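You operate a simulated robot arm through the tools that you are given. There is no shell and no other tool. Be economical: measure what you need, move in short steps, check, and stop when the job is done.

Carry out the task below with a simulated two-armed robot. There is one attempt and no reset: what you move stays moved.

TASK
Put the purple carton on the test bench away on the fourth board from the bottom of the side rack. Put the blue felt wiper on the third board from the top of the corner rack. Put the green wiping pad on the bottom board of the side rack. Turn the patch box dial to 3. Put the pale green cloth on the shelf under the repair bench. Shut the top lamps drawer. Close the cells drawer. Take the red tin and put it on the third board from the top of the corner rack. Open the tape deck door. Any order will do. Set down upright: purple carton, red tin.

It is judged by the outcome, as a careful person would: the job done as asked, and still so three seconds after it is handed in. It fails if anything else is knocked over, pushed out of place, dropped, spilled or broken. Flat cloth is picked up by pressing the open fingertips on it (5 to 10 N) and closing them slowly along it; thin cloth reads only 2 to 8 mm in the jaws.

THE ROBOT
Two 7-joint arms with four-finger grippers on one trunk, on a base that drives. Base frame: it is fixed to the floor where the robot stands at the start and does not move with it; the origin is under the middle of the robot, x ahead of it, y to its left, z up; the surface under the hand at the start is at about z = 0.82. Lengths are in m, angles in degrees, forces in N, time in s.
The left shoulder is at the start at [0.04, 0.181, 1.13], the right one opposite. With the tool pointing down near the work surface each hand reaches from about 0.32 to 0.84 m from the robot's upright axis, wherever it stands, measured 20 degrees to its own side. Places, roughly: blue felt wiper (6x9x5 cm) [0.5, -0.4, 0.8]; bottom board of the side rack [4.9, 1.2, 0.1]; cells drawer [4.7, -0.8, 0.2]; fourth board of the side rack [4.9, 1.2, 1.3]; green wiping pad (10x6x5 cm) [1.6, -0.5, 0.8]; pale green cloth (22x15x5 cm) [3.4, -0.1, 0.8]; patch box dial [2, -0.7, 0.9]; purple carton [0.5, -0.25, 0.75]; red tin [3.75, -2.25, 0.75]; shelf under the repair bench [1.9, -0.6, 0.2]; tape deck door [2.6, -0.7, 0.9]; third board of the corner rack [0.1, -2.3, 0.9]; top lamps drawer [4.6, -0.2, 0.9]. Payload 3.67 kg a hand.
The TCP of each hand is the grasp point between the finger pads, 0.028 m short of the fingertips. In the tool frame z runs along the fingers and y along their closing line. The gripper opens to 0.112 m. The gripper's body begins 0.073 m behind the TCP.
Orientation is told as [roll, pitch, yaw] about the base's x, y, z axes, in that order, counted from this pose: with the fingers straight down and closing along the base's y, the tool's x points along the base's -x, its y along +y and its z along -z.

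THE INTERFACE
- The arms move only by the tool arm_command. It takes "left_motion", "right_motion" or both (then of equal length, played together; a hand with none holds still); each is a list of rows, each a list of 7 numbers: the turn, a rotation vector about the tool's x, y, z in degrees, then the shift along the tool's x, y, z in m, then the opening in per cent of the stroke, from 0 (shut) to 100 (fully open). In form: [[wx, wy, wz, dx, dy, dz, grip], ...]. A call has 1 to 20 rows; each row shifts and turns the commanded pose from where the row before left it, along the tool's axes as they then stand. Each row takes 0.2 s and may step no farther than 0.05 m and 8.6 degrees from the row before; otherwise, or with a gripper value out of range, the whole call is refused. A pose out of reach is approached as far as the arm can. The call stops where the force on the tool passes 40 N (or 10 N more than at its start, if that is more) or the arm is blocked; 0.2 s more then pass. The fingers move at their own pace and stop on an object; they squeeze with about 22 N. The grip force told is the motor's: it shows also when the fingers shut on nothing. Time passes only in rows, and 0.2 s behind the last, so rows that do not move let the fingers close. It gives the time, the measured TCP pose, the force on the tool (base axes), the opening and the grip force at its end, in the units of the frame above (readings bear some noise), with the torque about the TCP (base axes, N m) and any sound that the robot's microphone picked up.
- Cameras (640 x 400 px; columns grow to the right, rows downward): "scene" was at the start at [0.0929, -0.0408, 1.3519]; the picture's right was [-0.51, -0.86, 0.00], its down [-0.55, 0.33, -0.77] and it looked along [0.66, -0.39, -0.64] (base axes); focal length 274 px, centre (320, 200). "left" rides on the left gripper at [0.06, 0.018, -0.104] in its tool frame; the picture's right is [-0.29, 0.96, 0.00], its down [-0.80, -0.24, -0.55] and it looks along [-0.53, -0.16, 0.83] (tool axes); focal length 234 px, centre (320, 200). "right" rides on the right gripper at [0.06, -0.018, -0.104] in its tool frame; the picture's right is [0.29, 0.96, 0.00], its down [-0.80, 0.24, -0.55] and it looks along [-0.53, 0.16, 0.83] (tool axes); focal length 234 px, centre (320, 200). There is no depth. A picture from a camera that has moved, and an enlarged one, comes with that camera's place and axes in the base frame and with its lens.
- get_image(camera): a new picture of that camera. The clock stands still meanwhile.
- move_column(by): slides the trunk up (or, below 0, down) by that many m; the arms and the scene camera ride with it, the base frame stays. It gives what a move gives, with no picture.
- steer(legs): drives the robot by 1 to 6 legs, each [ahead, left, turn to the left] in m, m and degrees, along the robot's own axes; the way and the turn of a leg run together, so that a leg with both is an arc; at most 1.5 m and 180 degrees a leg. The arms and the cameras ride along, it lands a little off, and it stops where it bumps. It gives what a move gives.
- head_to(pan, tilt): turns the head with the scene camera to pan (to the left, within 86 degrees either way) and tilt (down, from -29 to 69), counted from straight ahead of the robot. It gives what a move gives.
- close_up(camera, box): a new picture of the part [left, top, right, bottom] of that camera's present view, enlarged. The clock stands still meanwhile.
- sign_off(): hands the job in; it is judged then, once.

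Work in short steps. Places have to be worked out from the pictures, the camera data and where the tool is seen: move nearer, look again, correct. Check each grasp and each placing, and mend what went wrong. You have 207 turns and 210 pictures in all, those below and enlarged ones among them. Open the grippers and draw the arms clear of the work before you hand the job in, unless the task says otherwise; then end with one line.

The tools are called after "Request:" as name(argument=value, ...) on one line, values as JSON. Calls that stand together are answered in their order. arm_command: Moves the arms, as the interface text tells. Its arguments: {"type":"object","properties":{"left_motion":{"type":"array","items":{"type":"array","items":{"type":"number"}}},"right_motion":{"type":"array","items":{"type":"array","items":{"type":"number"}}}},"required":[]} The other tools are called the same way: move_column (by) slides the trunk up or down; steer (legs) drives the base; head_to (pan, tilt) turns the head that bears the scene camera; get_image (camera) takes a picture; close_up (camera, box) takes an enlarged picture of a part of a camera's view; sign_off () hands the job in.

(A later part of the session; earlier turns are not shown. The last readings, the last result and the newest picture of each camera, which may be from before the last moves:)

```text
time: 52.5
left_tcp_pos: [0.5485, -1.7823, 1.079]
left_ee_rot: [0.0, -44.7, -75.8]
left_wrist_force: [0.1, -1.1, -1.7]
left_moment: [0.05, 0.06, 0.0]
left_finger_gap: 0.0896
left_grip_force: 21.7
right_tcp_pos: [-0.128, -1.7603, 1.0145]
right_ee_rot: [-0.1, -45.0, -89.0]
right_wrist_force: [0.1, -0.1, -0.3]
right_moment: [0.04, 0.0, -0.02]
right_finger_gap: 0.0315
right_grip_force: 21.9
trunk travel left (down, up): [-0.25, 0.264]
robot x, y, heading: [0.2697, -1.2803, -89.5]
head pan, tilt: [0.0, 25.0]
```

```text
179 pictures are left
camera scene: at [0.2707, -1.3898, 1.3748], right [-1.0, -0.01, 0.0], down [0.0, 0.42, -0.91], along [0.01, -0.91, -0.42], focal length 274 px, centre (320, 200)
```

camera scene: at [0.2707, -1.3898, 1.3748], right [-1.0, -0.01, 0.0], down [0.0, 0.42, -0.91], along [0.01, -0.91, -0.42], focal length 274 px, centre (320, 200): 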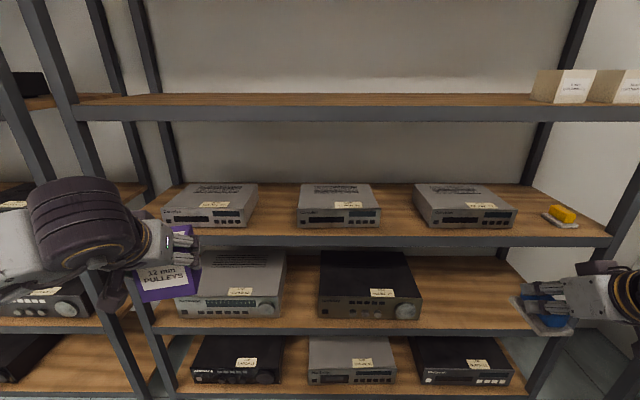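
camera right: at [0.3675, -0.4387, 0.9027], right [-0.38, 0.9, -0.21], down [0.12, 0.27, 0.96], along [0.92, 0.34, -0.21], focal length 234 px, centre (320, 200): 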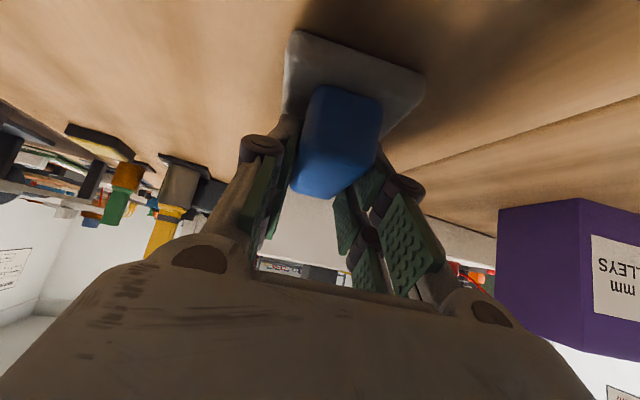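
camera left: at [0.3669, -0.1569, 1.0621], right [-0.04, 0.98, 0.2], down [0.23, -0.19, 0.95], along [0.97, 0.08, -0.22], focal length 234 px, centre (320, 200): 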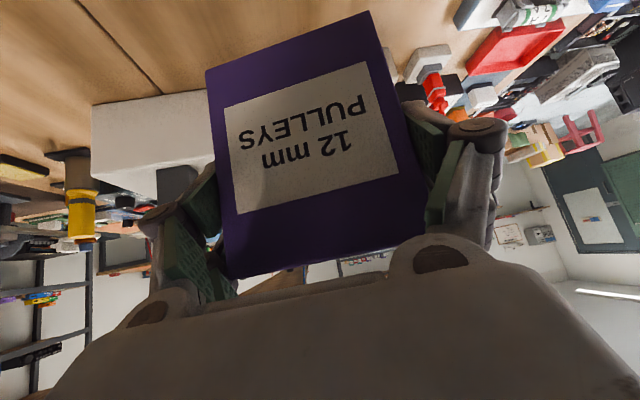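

I can see the gap clearly. I'll shift the right hand in line with it (x≈.02) and look from both cameras.

Request:
arm_command(right_motion=[[0, 0, 0, 0, 0.0365, 0, 0], [0, 0, 0, 0, 0.0365, 0, 0], [0, 0, 0, 0, 0.0365, 0, 0], [0, 0, 0, 0, 0.0365, 0, 0]])

Request:
get_image(camera="right")

Request:
get_image(camera="scene")

```text
time: 53.5
left_tcp_pos: [0.5484, -1.7838, 1.0782]
left_ee_rot: [0.0, -44.6, -75.9]
left_wrist_force: [0.5, -0.6, -1.3]
left_moment: [0.03, 0.03, -0.03]
left_finger_gap: 0.0897
left_grip_force: 22.2
right_tcp_pos: [0.0161, -1.773, 1.0158]
right_ee_rot: [0.0, -44.8, -89.2]
right_wrist_force: [-0.5, 0.7, -1.5]
right_moment: [0.0, -0.01, -0.01]
right_finger_gap: 0.0314
right_grip_force: 22.3
right hand out of reach, approached as far as the arm can: row 2, 3, 4
trunk travel left (down, up): [-0.25, 0.264]
robot x, y, heading: [0.2716, -1.2792, -89.5]
head pan, tilt: [0.0, 25.0]
```

```text
178 pictures are left
camera right: at [-0.0029, -1.6572, 1.0492], right [0.95, 0.22, -0.2], down [0.24, -0.17, 0.95], along [0.17, -0.96, -0.22], focal length 234 px, centre (320, 200)
```

right: 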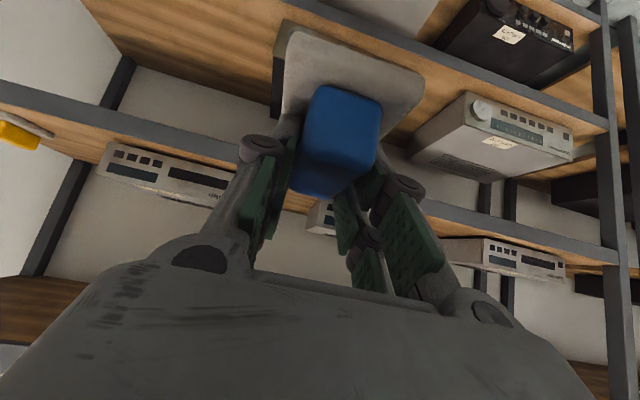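

```text
177 pictures are left
camera scene: at [0.2713, -1.3903, 1.3748], right [-1.0, -0.01, 0.0], down [0.0, 0.42, -0.91], along [0.01, -0.91, -0.42], focal length 274 px, centre (320, 200)
```

scene: 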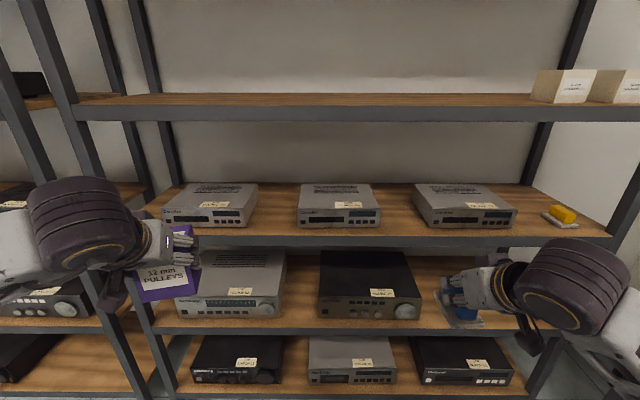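

Two views put the board top at z≈.94 and the front lip at y≈-2.065. The gap is about 15 cm, centred at x≈.016. I'll raise the wiper a little and drive 0.2 m closer.

Request:
arm_command(right_motion=[[0, 0, 0, -0.014, 0, -0.014, 0], [0, 0, 0, -0.014, 0, -0.014, 0]])

Request:
steer(legs=[[0.2, 0, -0.5]])

Request:
get_image(camera="scene")

Request:
get_image(camera="right")

```text
time: 54.1
left_tcp_pos: [0.5477, -1.7818, 1.0782]
left_ee_rot: [0.0, -44.8, -75.9]
left_wrist_force: [-0.1, 0.1, -2.1]
left_moment: [0.03, 0.0, -0.02]
left_finger_gap: 0.0899
left_grip_force: 22.2
right_tcp_pos: [0.0154, -1.7732, 1.0565]
right_ee_rot: [0.1, -44.8, -89.3]
right_wrist_force: [1.2, 0.4, -0.2]
right_moment: [0.01, -0.01, 0.02]
right_finger_gap: 0.0316
right_grip_force: 22.0
trunk travel left (down, up): [-0.25, 0.264]
robot x, y, heading: [0.2709, -1.2828, -89.8]
head pan, tilt: [0.0, 25.0]
```

```text
time: 55.7
left_tcp_pos: [0.5435, -1.9889, 1.0771]
left_ee_rot: [0.0, -44.6, -76.6]
left_wrist_force: [0.3, -0.1, -1.7]
left_moment: [0.03, 0.01, -0.01]
left_finger_gap: 0.0899
left_grip_force: 21.9
right_tcp_pos: [0.011, -1.975, 1.0562]
right_ee_rot: [0.1, -44.9, -89.7]
right_wrist_force: [-0.4, 0.1, -1.3]
right_moment: [0.0, 0.0, -0.01]
right_finger_gap: 0.0318
right_grip_force: 22.3
trunk travel left (down, up): [-0.25, 0.264]
robot x, y, heading: [0.2682, -1.4812, -89.9]
head pan, tilt: [0.0, 25.0]
```

```text
176 pictures are left
camera scene: at [0.2697, -1.5945, 1.3747], right [-1.0, 0.0, 0.0], down [0.0, 0.42, -0.91], along [0.0, -0.91, -0.42], focal length 274 px, centre (320, 200)
```

scene: 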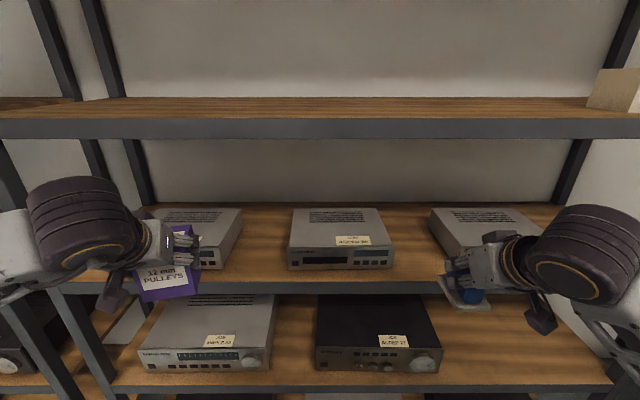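

```text
175 pictures are left
camera right: at [-0.007, -1.8588, 1.0884], right [0.96, 0.21, -0.2], down [0.24, -0.17, 0.95], along [0.17, -0.96, -0.22], focal length 234 px, centre (320, 200)
```

right: 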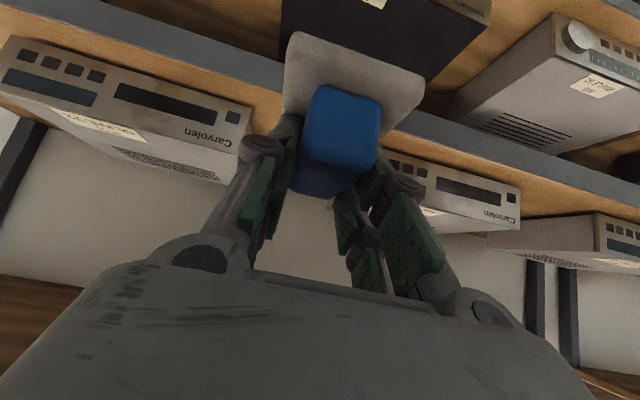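

My estimates of the board height disagree by a few cm, so I'll enlarge the lip to measure it better.

Request:
close_up(camera="scene", box=[360, 200, 480, 320])

Request:
close_up(camera="right", box=[160, 0, 480, 200])

```text
3.33 times, centred on (420, 260) of scene
camera zoom: at [0.2697, -1.5945, 1.3747], right [-1.0, 0.0, 0.0], down [0.0, 0.42, -0.91], along [0.0, -0.91, -0.42], focal length 915 px, centre (-13, 0)
```

zoom: 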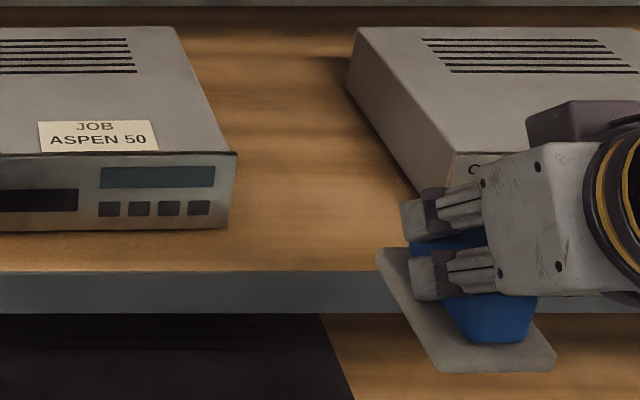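

```text
2.00 times, centred on (320, 100) of right
camera zoom: at [-0.007, -1.8588, 1.0884], right [0.96, 0.21, -0.2], down [0.24, -0.17, 0.95], along [0.17, -0.96, -0.22], focal length 468 px, centre (320, 400)
```

zoom: 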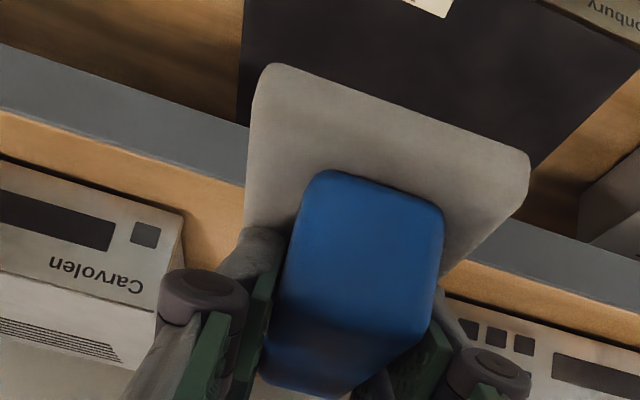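

Refined: board top z≈.933, lip y≈-2.09, gap centred at x≈.01. I'll extend the wiper in over the board, then lower gently.

Request:
arm_command(right_motion=[[0, 0, 0, -0.024, 0, 0.034, 0], [0, 0, 0, -0.024, 0, 0.034, 0], [0, 0, 0, -0.024, 0, 0.034, 0], [0, 0, 0, -0.024, 0, 0.034, 0], [0, 0, 0, -0.024, 0, 0.034, 0]])

Request:
get_image(camera="scene")

Request:
get_image(camera="right")

```text
time: 56.9
left_tcp_pos: [0.5436, -1.9895, 1.0784]
left_ee_rot: [0.0, -44.6, -76.4]
left_wrist_force: [-0.2, 0.1, -2.3]
left_moment: [0.05, 0.01, -0.04]
left_finger_gap: 0.09
left_grip_force: 21.7
right_tcp_pos: [0.0156, -2.1817, 1.02]
right_ee_rot: [0.0, -44.7, -89.6]
right_wrist_force: [-0.5, -0.4, -1.2]
right_moment: [0.01, -0.02, 0.01]
right_finger_gap: 0.0317
right_grip_force: 22.2
trunk travel left (down, up): [-0.25, 0.264]
robot x, y, heading: [0.2717, -1.4801, -90.0]
head pan, tilt: [0.0, 25.0]
```

```text
172 pictures are left
camera scene: at [0.2702, -1.5948, 1.3747], right [-1.0, 0.0, 0.0], down [0.0, 0.42, -0.91], along [0.0, -0.91, -0.42], focal length 274 px, centre (320, 200)
```

scene: 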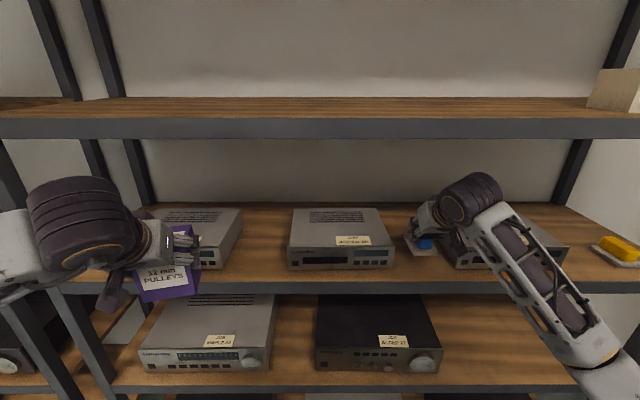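

```text
171 pictures are left
camera right: at [-0.0046, -2.065, 1.0521], right [0.96, 0.21, -0.2], down [0.24, -0.17, 0.95], along [0.17, -0.96, -0.22], focal length 234 px, centre (320, 200)
```

right: 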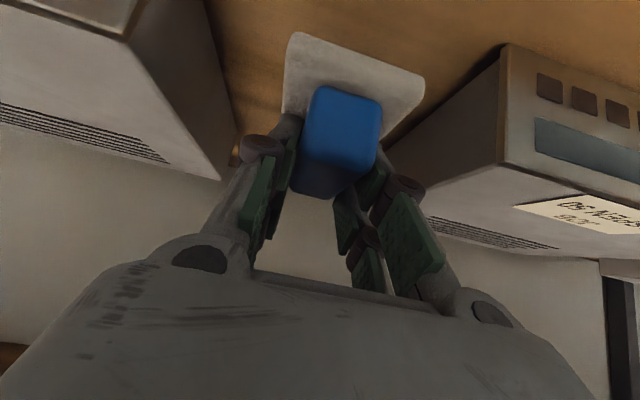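

It's well placed between the VCRs. I'll lower in small steps, watching the force.

Request:
arm_command(right_motion=[[0, 0, 0, 0.0035, 0, 0.0035, 0], [0, 0, 0, 0.0035, 0, 0.0035, 0], [0, 0, 0, 0.0035, 0, 0.0035, 0], [0, 0, 0, 0.0035, 0, 0.0035, 0], [0, 0, 0, 0, 0, 0, 0]])

Request:
arm_command(right_motion=[[0, 0, 0, 0.0035, 0, 0.0035, 0], [0, 0, 0, 0.0035, 0, 0.0035, 0], [0, 0, 0, 0, 0, 0, 0]])

```text
time: 58.1
left_tcp_pos: [0.5425, -1.9887, 1.0793]
left_ee_rot: [0.1, -44.7, -76.4]
left_wrist_force: [-0.5, -0.5, -2.8]
left_moment: [0.05, -0.01, -0.01]
left_finger_gap: 0.0899
left_grip_force: 22.4
right_tcp_pos: [0.0131, -2.1798, 1.0006]
right_ee_rot: [0.0, -44.9, -89.7]
right_wrist_force: [0.0, 0.0, -0.1]
right_moment: [-0.01, 0.0, -0.03]
right_finger_gap: 0.0317
right_grip_force: 22.0
trunk travel left (down, up): [-0.25, 0.264]
robot x, y, heading: [0.2695, -1.4847, -90.1]
head pan, tilt: [0.0, 25.0]
```

```text
time: 58.9
left_tcp_pos: [0.5446, -1.9882, 1.0794]
left_ee_rot: [0.1, -44.7, -76.3]
left_wrist_force: [0.2, -0.3, -1.6]
left_moment: [0.04, 0.0, -0.02]
left_finger_gap: 0.0899
left_grip_force: 22.1
right_tcp_pos: [0.0135, -2.1793, 0.9912]
right_ee_rot: [0.1, -44.9, -89.6]
right_wrist_force: [0.1, 0.2, -0.7]
right_moment: [-0.01, 0.02, -0.02]
right_finger_gap: 0.0314
right_grip_force: 22.1
trunk travel left (down, up): [-0.25, 0.264]
robot x, y, heading: [0.2723, -1.4826, -90.3]
head pan, tilt: [0.0, 25.0]
```

No contact yet. I'll keep lowering in small steps.

Request:
arm_command(right_motion=[[0, 0, 0, 0.0035, 0, 0.0035, 0], [0, 0, 0, 0.0035, 0, 0.0035, 0], [0, 0, 0, 0, 0, 0, 0]])

Request:
arm_command(right_motion=[[0, 0, 0, 0.0025, 0, 0.0025, 0], [0, 0, 0, 0.0025, 0, 0.0025, 0], [0, 0, 0, 0, 0, 0, 0]])

Request:
get_image(camera="right")

```text
time: 59.7
left_tcp_pos: [0.5432, -1.989, 1.0795]
left_ee_rot: [0.1, -44.7, -76.4]
left_wrist_force: [0.5, -0.5, -2.3]
left_moment: [0.06, 0.0, 0.03]
left_finger_gap: 0.0898
left_grip_force: 21.7
right_tcp_pos: [0.0133, -2.1799, 0.9826]
right_ee_rot: [0.0, -44.9, -89.6]
right_wrist_force: [-0.1, 0.6, -0.6]
right_moment: [0.0, 0.01, 0.02]
right_finger_gap: 0.0316
right_grip_force: 22.6
trunk travel left (down, up): [-0.25, 0.264]
robot x, y, heading: [0.2698, -1.4803, -89.9]
head pan, tilt: [0.0, 25.0]
```

```text
time: 60.5
left_tcp_pos: [0.5441, -1.9891, 1.0793]
left_ee_rot: [0.1, -44.7, -76.4]
left_wrist_force: [-0.4, -0.3, -1.7]
left_moment: [0.03, 0.0, 0.0]
left_finger_gap: 0.0899
left_grip_force: 22.6
right_tcp_pos: [0.014, -2.1798, 0.9748]
right_ee_rot: [0.1, -44.9, -89.6]
right_wrist_force: [0.1, 0.9, -1.1]
right_moment: [-0.01, -0.02, -0.01]
right_finger_gap: 0.0319
right_grip_force: 21.7
trunk travel left (down, up): [-0.25, 0.264]
robot x, y, heading: [0.2698, -1.4832, -90.1]
head pan, tilt: [0.0, 25.0]
```

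```text
170 pictures are left
camera right: at [-0.0058, -2.0633, 1.0066], right [0.96, 0.21, -0.2], down [0.24, -0.17, 0.96], along [0.17, -0.96, -0.22], focal length 234 px, centre (320, 200)
```

right: 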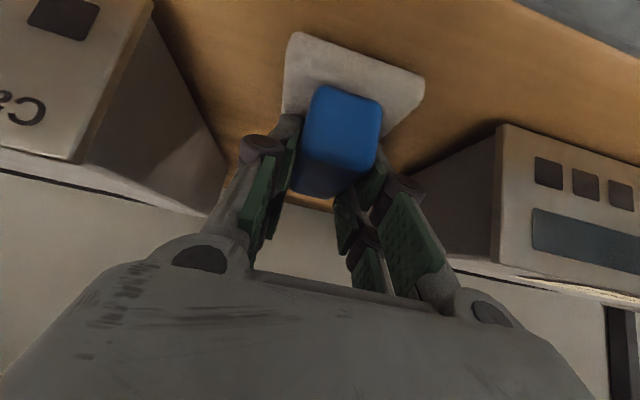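

Still no contact, and the board looks 1–2 cm lower. I'll continue.

Request:
arm_command(right_motion=[[0, 0, 0, 0.0028, 0, 0.0028, 0], [0, 0, 0, 0.0028, 0, 0.0028, 0], [0, 0, 0, 0, 0, 0, 0]])

Request:
arm_command(right_motion=[[0, 0, 0, 0.0028, 0, 0.0028, 0], [0, 0, 0, 0.0028, 0, 0.0028, 0], [0, 0, 0, 0, 0, 0, 0]])

Request:
get_image(camera="right")

```text
time: 61.3
left_tcp_pos: [0.5443, -1.9872, 1.079]
left_ee_rot: [0.0, -44.8, -76.5]
left_wrist_force: [0.1, 0.6, -1.2]
left_moment: [0.05, 0.0, -0.01]
left_finger_gap: 0.0899
left_grip_force: 22.2
right_tcp_pos: [0.0125, -2.1801, 0.9714]
right_ee_rot: [0.0, -45.4, -89.6]
right_wrist_force: [-3.5, -6.9, 22.9]
right_moment: [-0.27, 0.17, 0.03]
right_finger_gap: 0.0316
right_grip_force: 22.8
trunk travel left (down, up): [-0.25, 0.264]
robot x, y, heading: [0.2729, -1.4837, -90.1]
head pan, tilt: [0.0, 25.0]
```

```text
time: 61.8
left_tcp_pos: [0.5445, -1.9879, 1.0791]
left_ee_rot: [0.0, -44.8, -76.4]
left_wrist_force: [0.1, 0.1, -1.6]
left_moment: [0.07, -0.03, 0.04]
left_finger_gap: 0.0898
left_grip_force: 22.4
right_tcp_pos: [0.0127, -2.18, 0.9704]
right_ee_rot: [0.1, -45.9, -89.8]
right_wrist_force: [1.7, 2.6, 10.6]
right_moment: [0.66, 0.09, -0.11]
right_finger_gap: 0.0317
right_grip_force: 22.2
trunk travel left (down, up): [-0.25, 0.264]
robot x, y, heading: [0.2711, -1.4842, -90.3]
head pan, tilt: [0.0, 25.0]
stopped in row 2 (right hand): the force on the tool passed its limit at 43 N (the readings are from after the stop); the commanded pose is now the measured one
```

```text
169 pictures are left
camera right: at [-0.006, -2.0637, 1.0008], right [0.96, 0.21, -0.21], down [0.24, -0.16, 0.96], along [0.17, -0.97, -0.2], focal length 234 px, centre (320, 200)
```

right: 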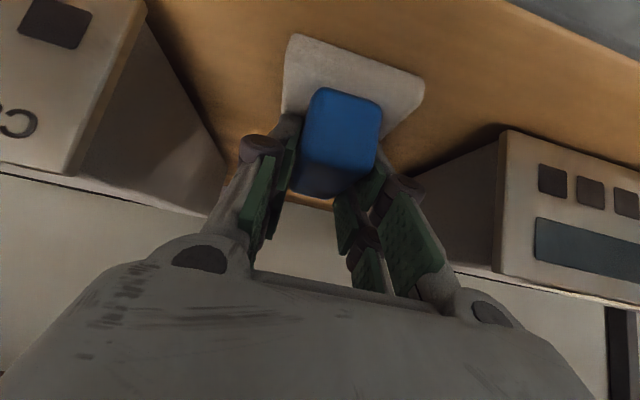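

Contact at TCP z=.971, so the board is at about .919. I'll open and retreat.

Request:
arm_command(right_motion=[[0, 0, 0, -0.001, 0, -0.001, 55], [0, 0, 0, 0, 0, 0, 55], [0, 0, 0, 0, 0, 0, 55], [0, 0, 0, -0.01, 0, -0.02, 55], [0, 0, 0, -0.01, 0, -0.03, 55], [0, 0, 0, 0, 0, -0.04, 55], [0, 0, 0, 0.02, 0, -0.04, 55], [0, 0, 0, 0.02, 0, -0.04, 55], [0, 0, 0, 0.02, 0, -0.04, 55]])

Request:
get_image(camera="scene")

Request:
get_image(camera="right")

```text
time: 63.8
left_tcp_pos: [0.5424, -1.9875, 1.0793]
left_ee_rot: [0.0, -44.7, -76.3]
left_wrist_force: [-0.1, -0.1, -1.6]
left_moment: [0.01, 0.03, 0.01]
left_finger_gap: 0.0899
left_grip_force: 21.9
right_tcp_pos: [0.0101, -2.0012, 1.0871]
right_ee_rot: [0.1, -45.6, -89.9]
right_wrist_force: [0.6, 0.1, 0.2]
right_moment: [-0.07, 0.01, 0.0]
right_finger_gap: 0.0617
right_grip_force: 0.1
trunk travel left (down, up): [-0.25, 0.264]
robot x, y, heading: [0.272, -1.4849, -90.0]
head pan, tilt: [0.0, 25.0]
```

```text
168 pictures are left
camera scene: at [0.2696, -1.5924, 1.3749], right [-1.0, 0.0, 0.0], down [0.0, 0.42, -0.91], along [0.0, -0.91, -0.42], focal length 274 px, centre (320, 200)
```

scene: 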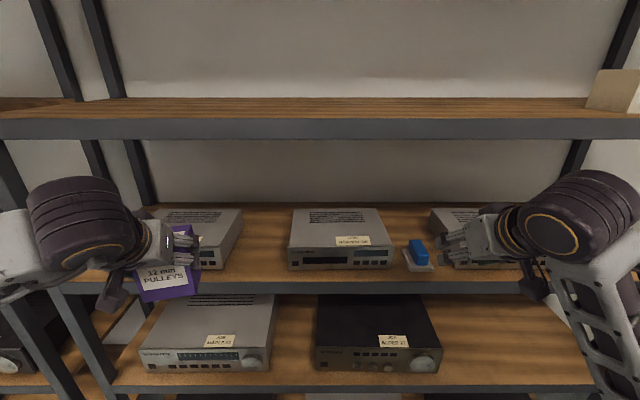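

```text
167 pictures are left
camera right: at [-0.0084, -1.8845, 1.1177], right [0.96, 0.21, -0.2], down [0.24, -0.16, 0.96], along [0.16, -0.97, -0.2], focal length 234 px, centre (320, 200)
```

right: 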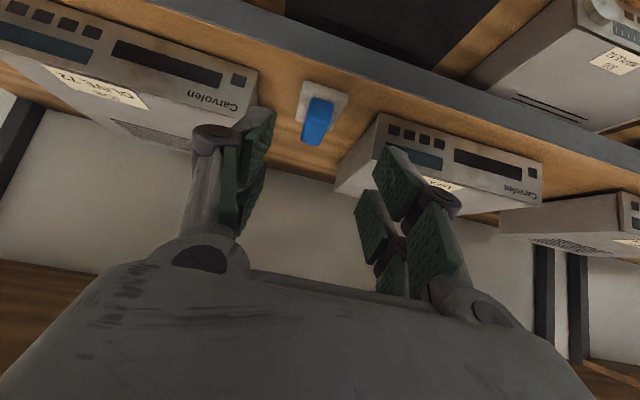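

The wiper is on the third board and the first job is done. I'll back up, turn around to the repair bench, and look at it from the aisle.

Request:
steer(legs=[[-0.1, 0, 0], [0, 0, 90], [0, 0, 90]])

Request:
head_to(pan=-45, tilt=25)

Request:
get_image(camera="scene")

```text
time: 73.4
left_tcp_pos: [-0.0142, -0.8869, 1.0786]
left_ee_rot: [0.0, -44.8, 105.0]
left_wrist_force: [0.7, -0.3, -1.5]
left_moment: [-0.02, -0.03, -0.01]
left_finger_gap: 0.0898
left_grip_force: 22.1
right_tcp_pos: [0.5186, -0.8597, 1.0864]
right_ee_rot: [0.2, -45.7, 91.5]
right_wrist_force: [-0.1, -0.1, 0.4]
right_moment: [-0.01, -0.02, -0.03]
right_finger_gap: 0.0615
right_grip_force: 0.0
trunk travel left (down, up): [-0.25, 0.264]
robot x, y, heading: [0.2662, -1.3897, 91.3]
head pan, tilt: [0.0, 25.0]
```

```text
time: 74.5
left_tcp_pos: [-0.0142, -0.8887, 1.0792]
left_ee_rot: [0.0, -44.7, 104.9]
left_wrist_force: [0.9, 0.5, -2.0]
left_moment: [-0.02, 0.03, -0.02]
left_finger_gap: 0.0898
left_grip_force: 21.7
right_tcp_pos: [0.5193, -0.8597, 1.0867]
right_ee_rot: [0.2, -45.6, 91.4]
right_wrist_force: [-0.2, -0.3, 0.5]
right_moment: [-0.02, 0.01, -0.03]
right_finger_gap: 0.0616
right_grip_force: 0.2
trunk travel left (down, up): [-0.25, 0.264]
robot x, y, heading: [0.2701, -1.3869, 91.2]
head pan, tilt: [-45.0, 25.0]
```

```text
166 pictures are left
camera scene: at [0.3331, -1.2963, 1.3748], right [0.72, -0.69, 0.0], down [-0.29, -0.31, -0.91], along [0.63, 0.65, -0.42], focal length 274 px, centre (320, 200)
```

scene: 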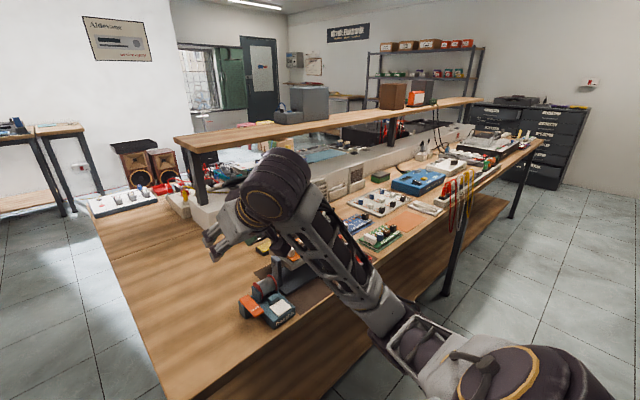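

I can see the repair bench with hanging leads at its front edge. I'll back off a bit, slide along the aisle to about x=1.7, and look.

Request:
steer(legs=[[-0.12, 0, -1.2], [0, -1.4, 0]])

Request:
head_to(pan=-5, tilt=28)

Request:
get_image(camera="scene")

```text
time: 82.6
left_tcp_pos: [1.3878, -0.9935, 1.0785]
left_ee_rot: [0.1, -44.8, 104.9]
left_wrist_force: [0.2, -0.1, -1.4]
left_moment: [-0.01, 0.0, 0.0]
left_finger_gap: 0.0901
left_grip_force: 22.1
right_tcp_pos: [1.9216, -0.9672, 1.0868]
right_ee_rot: [0.1, -45.6, 91.5]
right_wrist_force: [-0.4, 0.0, -0.6]
right_moment: [0.03, -0.01, -0.04]
right_finger_gap: 0.0615
right_grip_force: 0.0
trunk travel left (down, up): [-0.25, 0.264]
robot x, y, heading: [1.6699, -1.494, 91.0]
head pan, tilt: [-45.0, 25.0]
```

```text
time: 83.7
left_tcp_pos: [1.3872, -0.9931, 1.0779]
left_ee_rot: [0.1, -44.7, 104.8]
left_wrist_force: [0.3, 0.0, -2.8]
left_moment: [-0.04, -0.01, 0.0]
left_finger_gap: 0.09
left_grip_force: 21.9
right_tcp_pos: [1.9206, -0.9671, 1.0862]
right_ee_rot: [0.1, -45.6, 91.6]
right_wrist_force: [-0.4, -0.6, 0.4]
right_moment: [-0.01, -0.05, 0.0]
right_finger_gap: 0.0617
right_grip_force: 0.0
trunk travel left (down, up): [-0.25, 0.264]
robot x, y, heading: [1.6743, -1.4905, 91.1]
head pan, tilt: [-5.0, 28.0]
```

```text
165 pictures are left
camera scene: at [1.6772, -1.3778, 1.37], right [1.0, -0.07, 0.0], down [-0.03, -0.47, -0.88], along [0.06, 0.88, -0.47], focal length 274 px, centre (320, 200)
```

scene: 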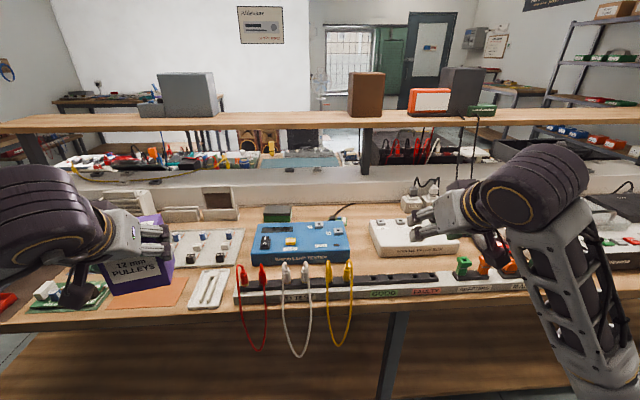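

I'll enlarge the bench to identify the patch box, dial and green pad.

Request:
close_up(camera="scene", box=[170, 180, 370, 305])

Request:
close_up(camera="scene", box=[360, 180, 560, 305])

```text
3.20 times, centred on (270, 242) of scene
camera zoom: at [1.6772, -1.3778, 1.37], right [1.0, -0.07, 0.0], down [-0.03, -0.47, -0.88], along [0.06, 0.88, -0.47], focal length 878 px, centre (480, 64)
```

zoom: 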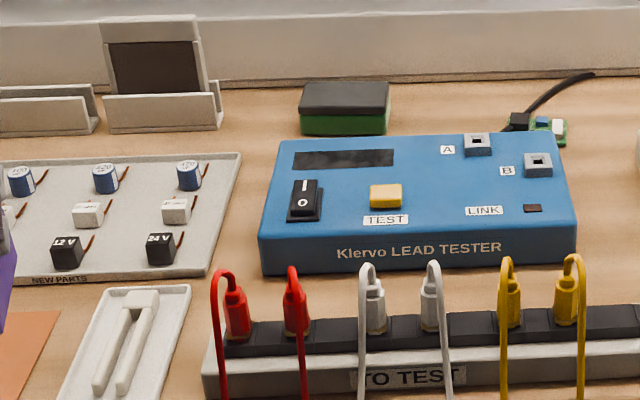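

```text
3.20 times, centred on (460, 242) of scene
camera zoom: at [1.6772, -1.3778, 1.37], right [1.0, -0.07, 0.0], down [-0.03, -0.47, -0.88], along [0.06, 0.88, -0.47], focal length 878 px, centre (-128, 64)
```

zoom: 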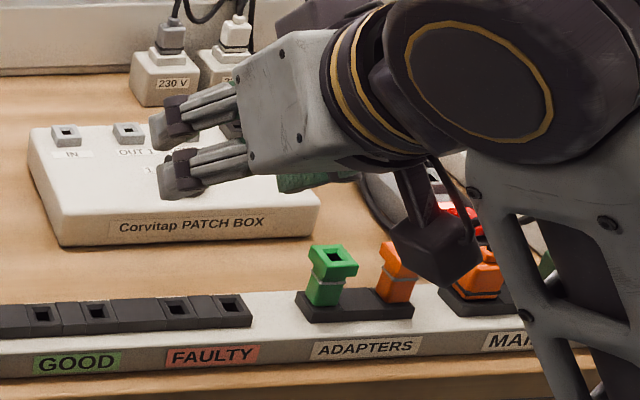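

The green pad is behind the blue lead tester at about (1.58,-.51), and the patch box is partly behind my hand. I'll check the right camera for the dial.

Request:
get_image(camera="right")

```text
162 pictures are left
camera right: at [1.9423, -1.082, 1.1174], right [-0.95, -0.23, -0.2], down [-0.24, 0.15, 0.96], along [-0.19, 0.96, -0.2], focal length 234 px, centre (320, 200)
```

right: 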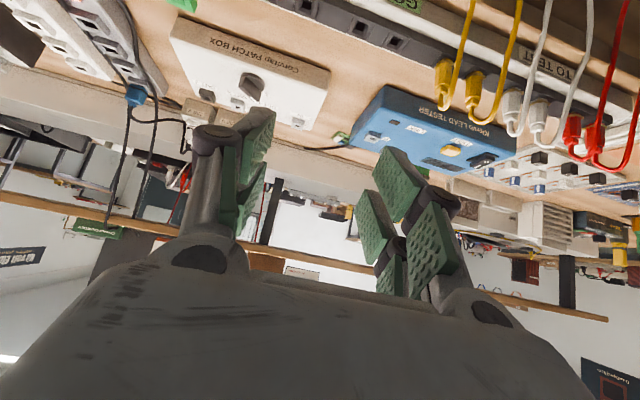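

Request:
close_up(camera="right", box=[160, 10, 350, 140])

```text
3.08 times, centred on (255, 75) of right
camera zoom: at [1.9423, -1.082, 1.1174], right [-0.95, -0.23, -0.2], down [-0.24, 0.15, 0.96], along [-0.19, 0.96, -0.2], focal length 720 px, centre (520, 585)
```

zoom: 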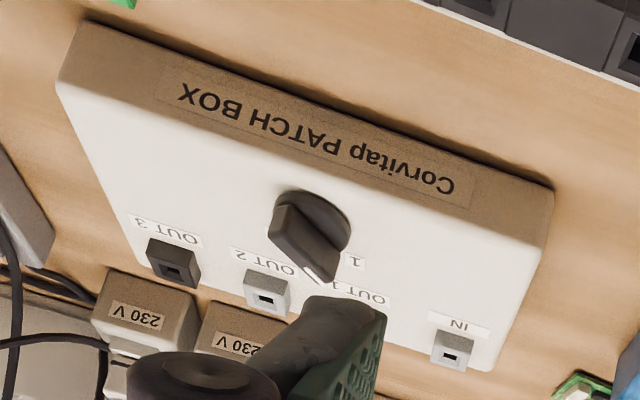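

The dial sits on top of the patch box with its pointer at 1. I'll move the hand aside so the scene camera can read the numbers.

Request:
arm_command(right_motion=[[0, 0, 0, 0, -0.04, 0, 55], [0, 0, 0, 0, -0.04, 0, 55], [0, 0, 0, 0, -0.04, 0, 55], [0, 0, 0, 0, -0.04, 0, 55]])

Request:
head_to(pan=-20, tilt=35)

Request:
get_image(camera="scene")

```text
time: 84.7
left_tcp_pos: [1.3889, -0.9938, 1.0791]
left_ee_rot: [0.1, -44.7, 104.8]
left_wrist_force: [-0.1, 0.2, -2.4]
left_moment: [-0.05, -0.03, 0.01]
left_finger_gap: 0.0899
left_grip_force: 22.2
right_tcp_pos: [2.0823, -0.963, 1.0856]
right_ee_rot: [0.0, -45.7, 91.6]
right_wrist_force: [0.4, 0.1, 0.2]
right_moment: [0.03, 0.03, 0.03]
right_finger_gap: 0.0617
right_grip_force: 0.0
trunk travel left (down, up): [-0.25, 0.264]
robot x, y, heading: [1.6703, -1.4909, 91.2]
head pan, tilt: [-5.0, 28.0]
```

```text
time: 85.4
left_tcp_pos: [1.3869, -0.9959, 1.0787]
left_ee_rot: [0.1, -44.7, 104.9]
left_wrist_force: [0.6, 0.0, -2.1]
left_moment: [-0.04, -0.05, -0.04]
left_finger_gap: 0.0897
left_grip_force: 21.4
right_tcp_pos: [2.0816, -0.9636, 1.0853]
right_ee_rot: [0.0, -45.6, 91.6]
right_wrist_force: [-0.4, 0.4, -0.4]
right_moment: [0.03, -0.01, -0.02]
right_finger_gap: 0.0616
right_grip_force: 0.0
trunk travel left (down, up): [-0.25, 0.264]
robot x, y, heading: [1.6713, -1.4911, 91.2]
head pan, tilt: [-20.0, 35.0]
```

```text
160 pictures are left
camera scene: at [1.6993, -1.3854, 1.3591], right [0.95, -0.32, 0.0], down [-0.18, -0.54, -0.82], along [0.26, 0.78, -0.57], focal length 274 px, centre (320, 200)
```

scene: 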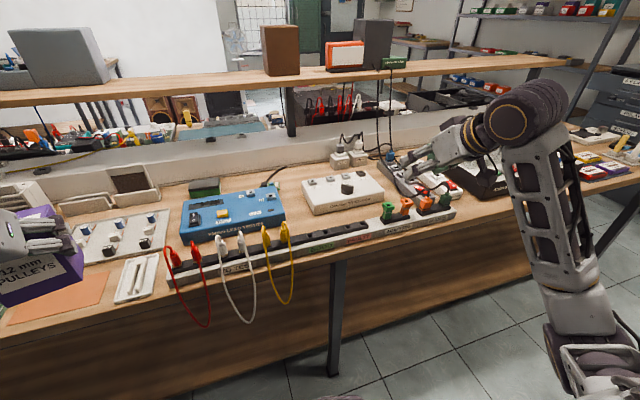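

Request:
close_up(camera="scene", box=[290, 160, 400, 230])

Request:
close_up(camera="scene", box=[170, 160, 310, 250])

```text
5.71 times, centred on (345, 195) of scene
camera zoom: at [1.6993, -1.3854, 1.3591], right [0.95, -0.32, 0.0], down [-0.18, -0.54, -0.82], along [0.26, 0.78, -0.57], focal length 1568 px, centre (177, 229)
```

zoom: 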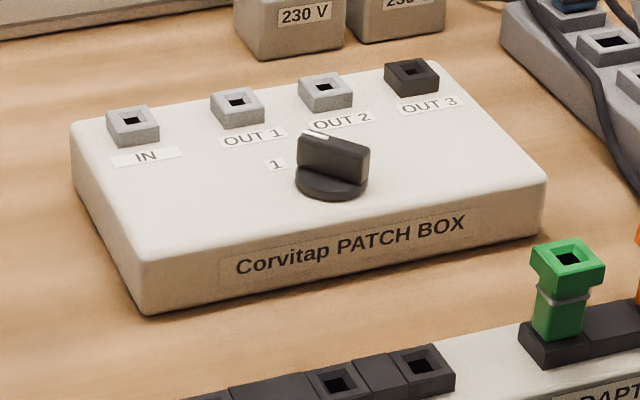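

```text
4.44 times, centred on (240, 205) of scene
camera zoom: at [1.6993, -1.3854, 1.3591], right [0.95, -0.32, 0.0], down [-0.18, -0.54, -0.82], along [0.26, 0.78, -0.57], focal length 1220 px, centre (676, 178)
```

zoom: 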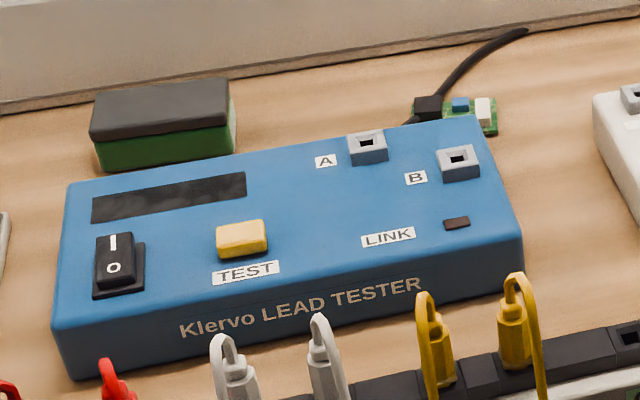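

The knob's pointer is at 1, and 2 and 3 are hidden behind it. I'll drive up to the bench and bring the right hand over it pointing down, to look from above.

Request:
steer(legs=[[0.2, -0.05, -1.2]])

Request:
arm_command(right_motion=[[0, 7.6, 0, 0, 0, 0, 55], [0, 7.6, 0, 0, 0, 0, 55], [0, 7.6, 0, 0, 0, 0, 55], [0, 7.6, 0, 0, 0, 0, 55], [0, 7.6, 0, 0, 0, 0, 55], [0, 7.6, 0, 0, 0, 0, 55]])

Request:
get_image(camera="right")

```text
time: 87.1
left_tcp_pos: [1.4452, -0.7841, 1.0776]
left_ee_rot: [0.1, -44.6, 103.8]
left_wrist_force: [-0.2, -0.1, -2.1]
left_moment: [-0.05, -0.01, 0.03]
left_finger_gap: 0.0898
left_grip_force: 21.5
right_tcp_pos: [2.1403, -0.7666, 1.0855]
right_ee_rot: [0.0, -45.6, 90.4]
right_wrist_force: [0.2, -0.2, -0.5]
right_moment: [0.01, 0.02, 0.03]
right_finger_gap: 0.0617
right_grip_force: 0.1
trunk travel left (down, up): [-0.25, 0.264]
robot x, y, heading: [1.7217, -1.2885, 90.0]
head pan, tilt: [-20.0, 35.0]
```

```text
time: 88.7
left_tcp_pos: [1.4444, -0.785, 1.0787]
left_ee_rot: [0.0, -44.7, 103.8]
left_wrist_force: [-1.1, 0.1, -1.7]
left_moment: [-0.03, -0.02, 0.0]
left_finger_gap: 0.0898
left_grip_force: 22.1
right_tcp_pos: [2.1395, -0.7714, 1.0567]
right_ee_rot: [0.9, 3.3, 90.4]
right_wrist_force: [0.2, 0.5, -0.2]
right_moment: [0.0, 0.0, 0.01]
right_finger_gap: 0.0619
right_grip_force: 0.0
trunk travel left (down, up): [-0.25, 0.264]
robot x, y, heading: [1.7208, -1.2935, 89.8]
head pan, tilt: [-20.0, 35.0]
stopped in row 6 (right hand): the arm was blocked; the commanded pose is now the measured one
```

```text
157 pictures are left
camera right: at [2.1596, -0.8246, 1.1646], right [-0.96, -0.29, 0.03], down [-0.24, 0.83, 0.51], along [-0.18, 0.48, -0.86], focal length 234 px, centre (320, 200)
```

right: 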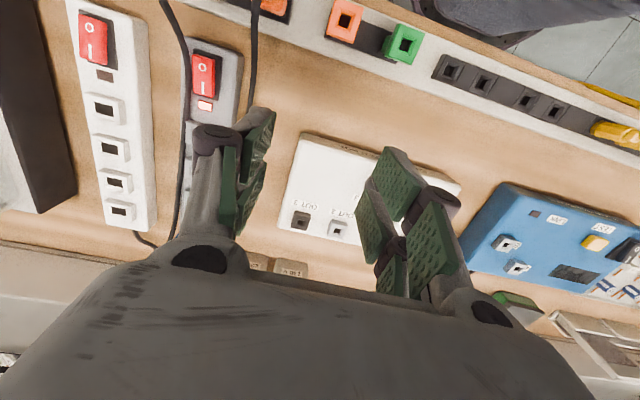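

The arm reported being blocked. I'll check the scene.

Request:
head_to(pan=-30, tilt=20)

Request:
get_image(camera="scene")

```text
time: 89.4
left_tcp_pos: [1.4453, -0.7855, 1.0792]
left_ee_rot: [0.1, -44.7, 103.8]
left_wrist_force: [0.3, 0.1, -2.2]
left_moment: [-0.03, 0.0, 0.0]
left_finger_gap: 0.0898
left_grip_force: 22.1
right_tcp_pos: [2.1402, -0.7716, 1.055]
right_ee_rot: [0.8, 3.5, 90.4]
right_wrist_force: [0.7, -0.4, 0.1]
right_moment: [0.0, 0.0, -0.03]
right_finger_gap: 0.0619
right_grip_force: 0.2
trunk travel left (down, up): [-0.25, 0.264]
robot x, y, heading: [1.719, -1.2885, 90.2]
head pan, tilt: [-30.0, 20.0]
```

```text
156 pictures are left
camera scene: at [1.7659, -1.1848, 1.3828], right [0.87, -0.5, 0.0], down [-0.17, -0.3, -0.94], along [0.47, 0.81, -0.34], focal length 274 px, centre (320, 200)
```

scene: 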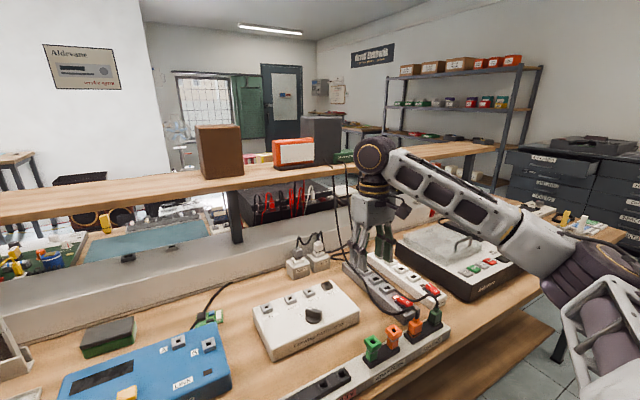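

Request:
close_up(camera="scene", box=[245, 265, 365, 350])

```text
4.71 times, centred on (305, 308) of scene
camera zoom: at [1.7659, -1.1848, 1.3828], right [0.87, -0.5, 0.0], down [-0.17, -0.3, -0.94], along [0.47, 0.81, -0.34], focal length 1291 px, centre (391, -306)
```

zoom: 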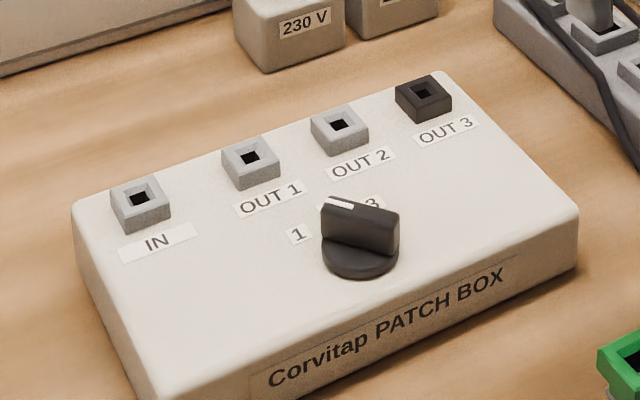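

The labels read 1 at ~130°, 2 at ~90° and 3 at ~50° around the dial centre (2.026,-.705). The bar points at 1. I'll hover over it, aligned across the bar (yaw 132).

Request:
arm_command(right_motion=[[0, -3.3, 0, -0.022, 0.038, 0, 50], [0, 0, 0, -0.022, 0.038, 0, 50], [0, 0, 0, -0.022, 0.038, 0, 50], [0, 0, -8.4, 0, 0, 0, 50], [0, 0, -8.4, 0, 0, 0, 50], [0, 0, -8.4, 0, 0, 0, 50], [0, 0, -8.4, 0, 0, 0, 50], [0, 0, -8.4, 0, 0, 0, 50]])

Request:
get_image(camera="right")

Request:
get_image(camera="scene")

```text
time: 91.2
left_tcp_pos: [1.4447, -0.7857, 1.0787]
left_ee_rot: [0.1, -44.6, 103.9]
left_wrist_force: [-1.3, -0.3, -1.1]
left_moment: [-0.06, 0.02, -0.01]
left_finger_gap: 0.0898
left_grip_force: 22.5
right_tcp_pos: [2.0258, -0.7071, 1.0578]
right_ee_rot: [0.7, -0.5, 132.4]
right_wrist_force: [-0.2, 0.1, 0.2]
right_moment: [0.04, 0.0, 0.01]
right_finger_gap: 0.0562
right_grip_force: 0.0
trunk travel left (down, up): [-0.25, 0.264]
robot x, y, heading: [1.722, -1.2919, 90.1]
head pan, tilt: [-30.0, 20.0]
```

```text
154 pictures are left
camera right: at [2.0816, -0.738, 1.161], right [-0.51, -0.86, 0.01], down [-0.71, 0.43, 0.56], along [-0.49, 0.28, -0.83], focal length 234 px, centre (320, 200)
```

right: 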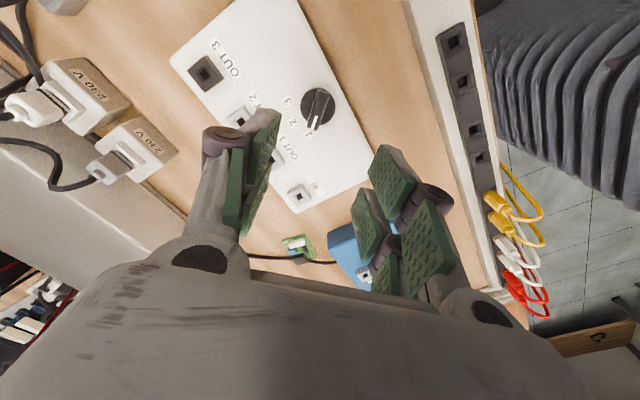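

```text
153 pictures are left
camera scene: at [1.7656, -1.1848, 1.3829], right [0.87, -0.5, 0.0], down [-0.17, -0.3, -0.94], along [0.47, 0.81, -0.34], focal length 274 px, centre (320, 200)
```

scene: 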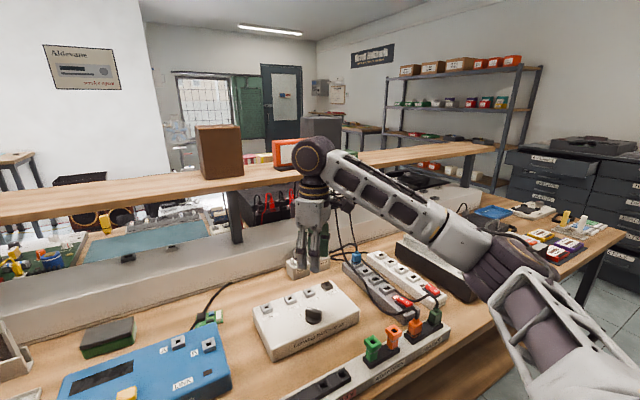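

Request:
close_up(camera="right", box=[250, 60, 370, 160])

Request:
close_up(camera="scene", box=[250, 130, 400, 280])

```text
4.00 times, centred on (310, 110) of right
camera zoom: at [2.0816, -0.738, 1.161], right [-0.51, -0.86, 0.01], down [-0.71, 0.43, 0.56], along [-0.49, 0.28, -0.83], focal length 937 px, centre (360, 560)
```

zoom: 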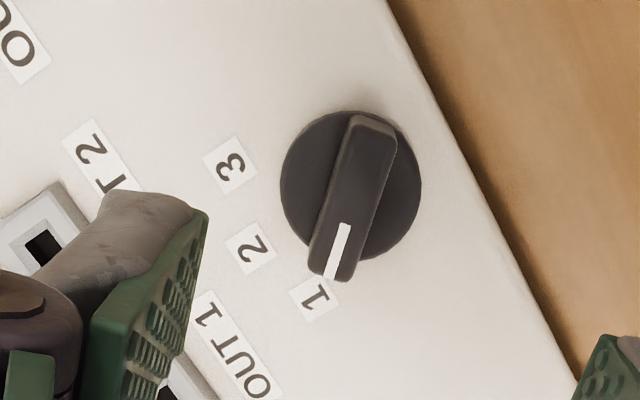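

```text
2.67 times, centred on (325, 205) of scene
camera zoom: at [1.7656, -1.1848, 1.3829], right [0.87, -0.5, 0.0], down [-0.17, -0.3, -0.94], along [0.47, 0.81, -0.34], focal length 732 px, centre (307, 187)
```

zoom: 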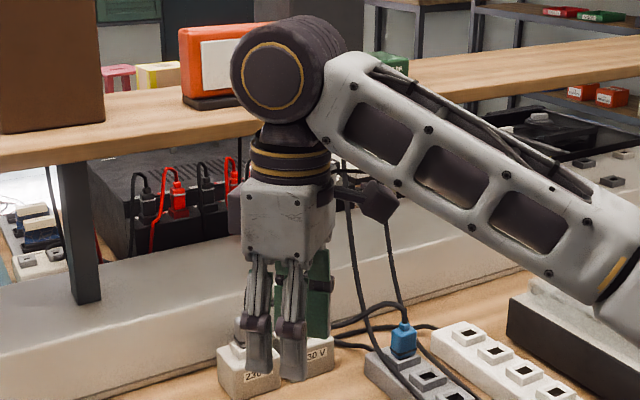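

The dial centre and bar angle match the hand's pose to within 1–2 mm. I'll descend and grip the bar.

Request:
arm_command(right_motion=[[0, 0, 0, 0, 0, 0.04, 45], [0, 0, 0, 0, 0, 0.04, 45], [0, 0, 0, 0, 0, 0.04, 45], [0, 0, 0, 0, 0, 0.02, 45], [0, 0, 0, 0, 0, 0.008, 45], [0, 0, 0, 0, 0, 0, 0], [0, 0, 0, 0, 0, 0, 0], [0, 0, 0, 0, 0, 0, 0]])

Request:
get_image(camera="right")

```text
time: 93.0
left_tcp_pos: [1.4453, -0.7842, 1.0779]
left_ee_rot: [0.0, -44.6, 103.8]
left_wrist_force: [-1.2, -0.3, -2.7]
left_moment: [-0.03, 0.0, -0.05]
left_finger_gap: 0.0899
left_grip_force: 22.2
right_tcp_pos: [2.0264, -0.7067, 0.9082]
right_ee_rot: [0.7, -0.6, 132.1]
right_wrist_force: [2.9, 4.3, -2.9]
right_moment: [0.4, 0.12, -1.73]
right_finger_gap: 0.0143
right_grip_force: 44.6
trunk travel left (down, up): [-0.25, 0.264]
robot x, y, heading: [1.719, -1.2924, 90.1]
head pan, tilt: [-30.0, 20.0]
```

```text
150 pictures are left
camera right: at [2.0816, -0.7375, 1.0123], right [-0.52, -0.86, 0.01], down [-0.7, 0.43, 0.56], along [-0.49, 0.28, -0.83], focal length 234 px, centre (320, 200)
```

right: 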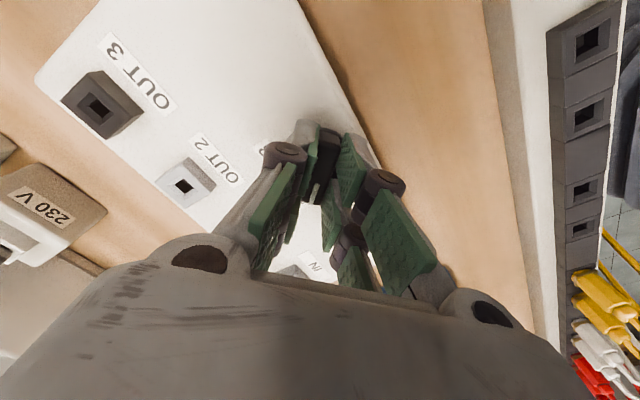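

The bar is gripped at 14 mm. I'll turn it clockwise by about 81°.

Request:
arm_command(right_motion=[[0, 0, 8.1, 0, 0, 0, 0], [0, 0, 8.1, 0, 0, 0, 0], [0, 0, 8.1, 0, 0, 0, 0], [0, 0, 8.1, 0, 0, 0, 0], [0, 0, 8.1, 0, 0, 0, 0], [0, 0, 8.1, 0, 0, 0, 0], [0, 0, 8.1, 0, 0, 0, 0], [0, 0, 8.1, 0, 0, 0, 0], [0, 0, 8.1, 0, 0, 0, 0], [0, 0, 8.1, 0, 0, 0, 0], [0, 0, 0, 0, 0, 0, 0]])

Request:
get_image(camera="right")

```text
time: 95.4
left_tcp_pos: [1.4446, -0.784, 1.0792]
left_ee_rot: [0.2, -44.6, 103.8]
left_wrist_force: [0.2, 0.0, -1.5]
left_moment: [0.02, -0.02, 0.02]
left_finger_gap: 0.0901
left_grip_force: 21.9
right_tcp_pos: [2.0251, -0.7079, 0.9087]
right_ee_rot: [0.5, 0.6, 51.1]
right_wrist_force: [10.0, 10.9, 3.7]
right_moment: [1.23, -0.95, -0.03]
right_finger_gap: 0.0139
right_grip_force: 44.9
trunk travel left (down, up): [-0.25, 0.264]
robot x, y, heading: [1.7212, -1.2926, 90.4]
head pan, tilt: [-30.0, 20.0]
```

```text
149 pictures are left
camera right: at [2.0029, -0.7634, 1.0135], right [-0.93, 0.38, 0.01], down [0.32, 0.77, 0.55], along [0.19, 0.51, -0.84], focal length 234 px, centre (320, 200)
```

right: 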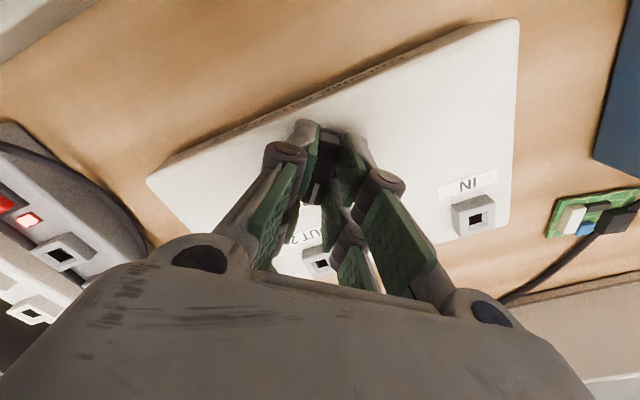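

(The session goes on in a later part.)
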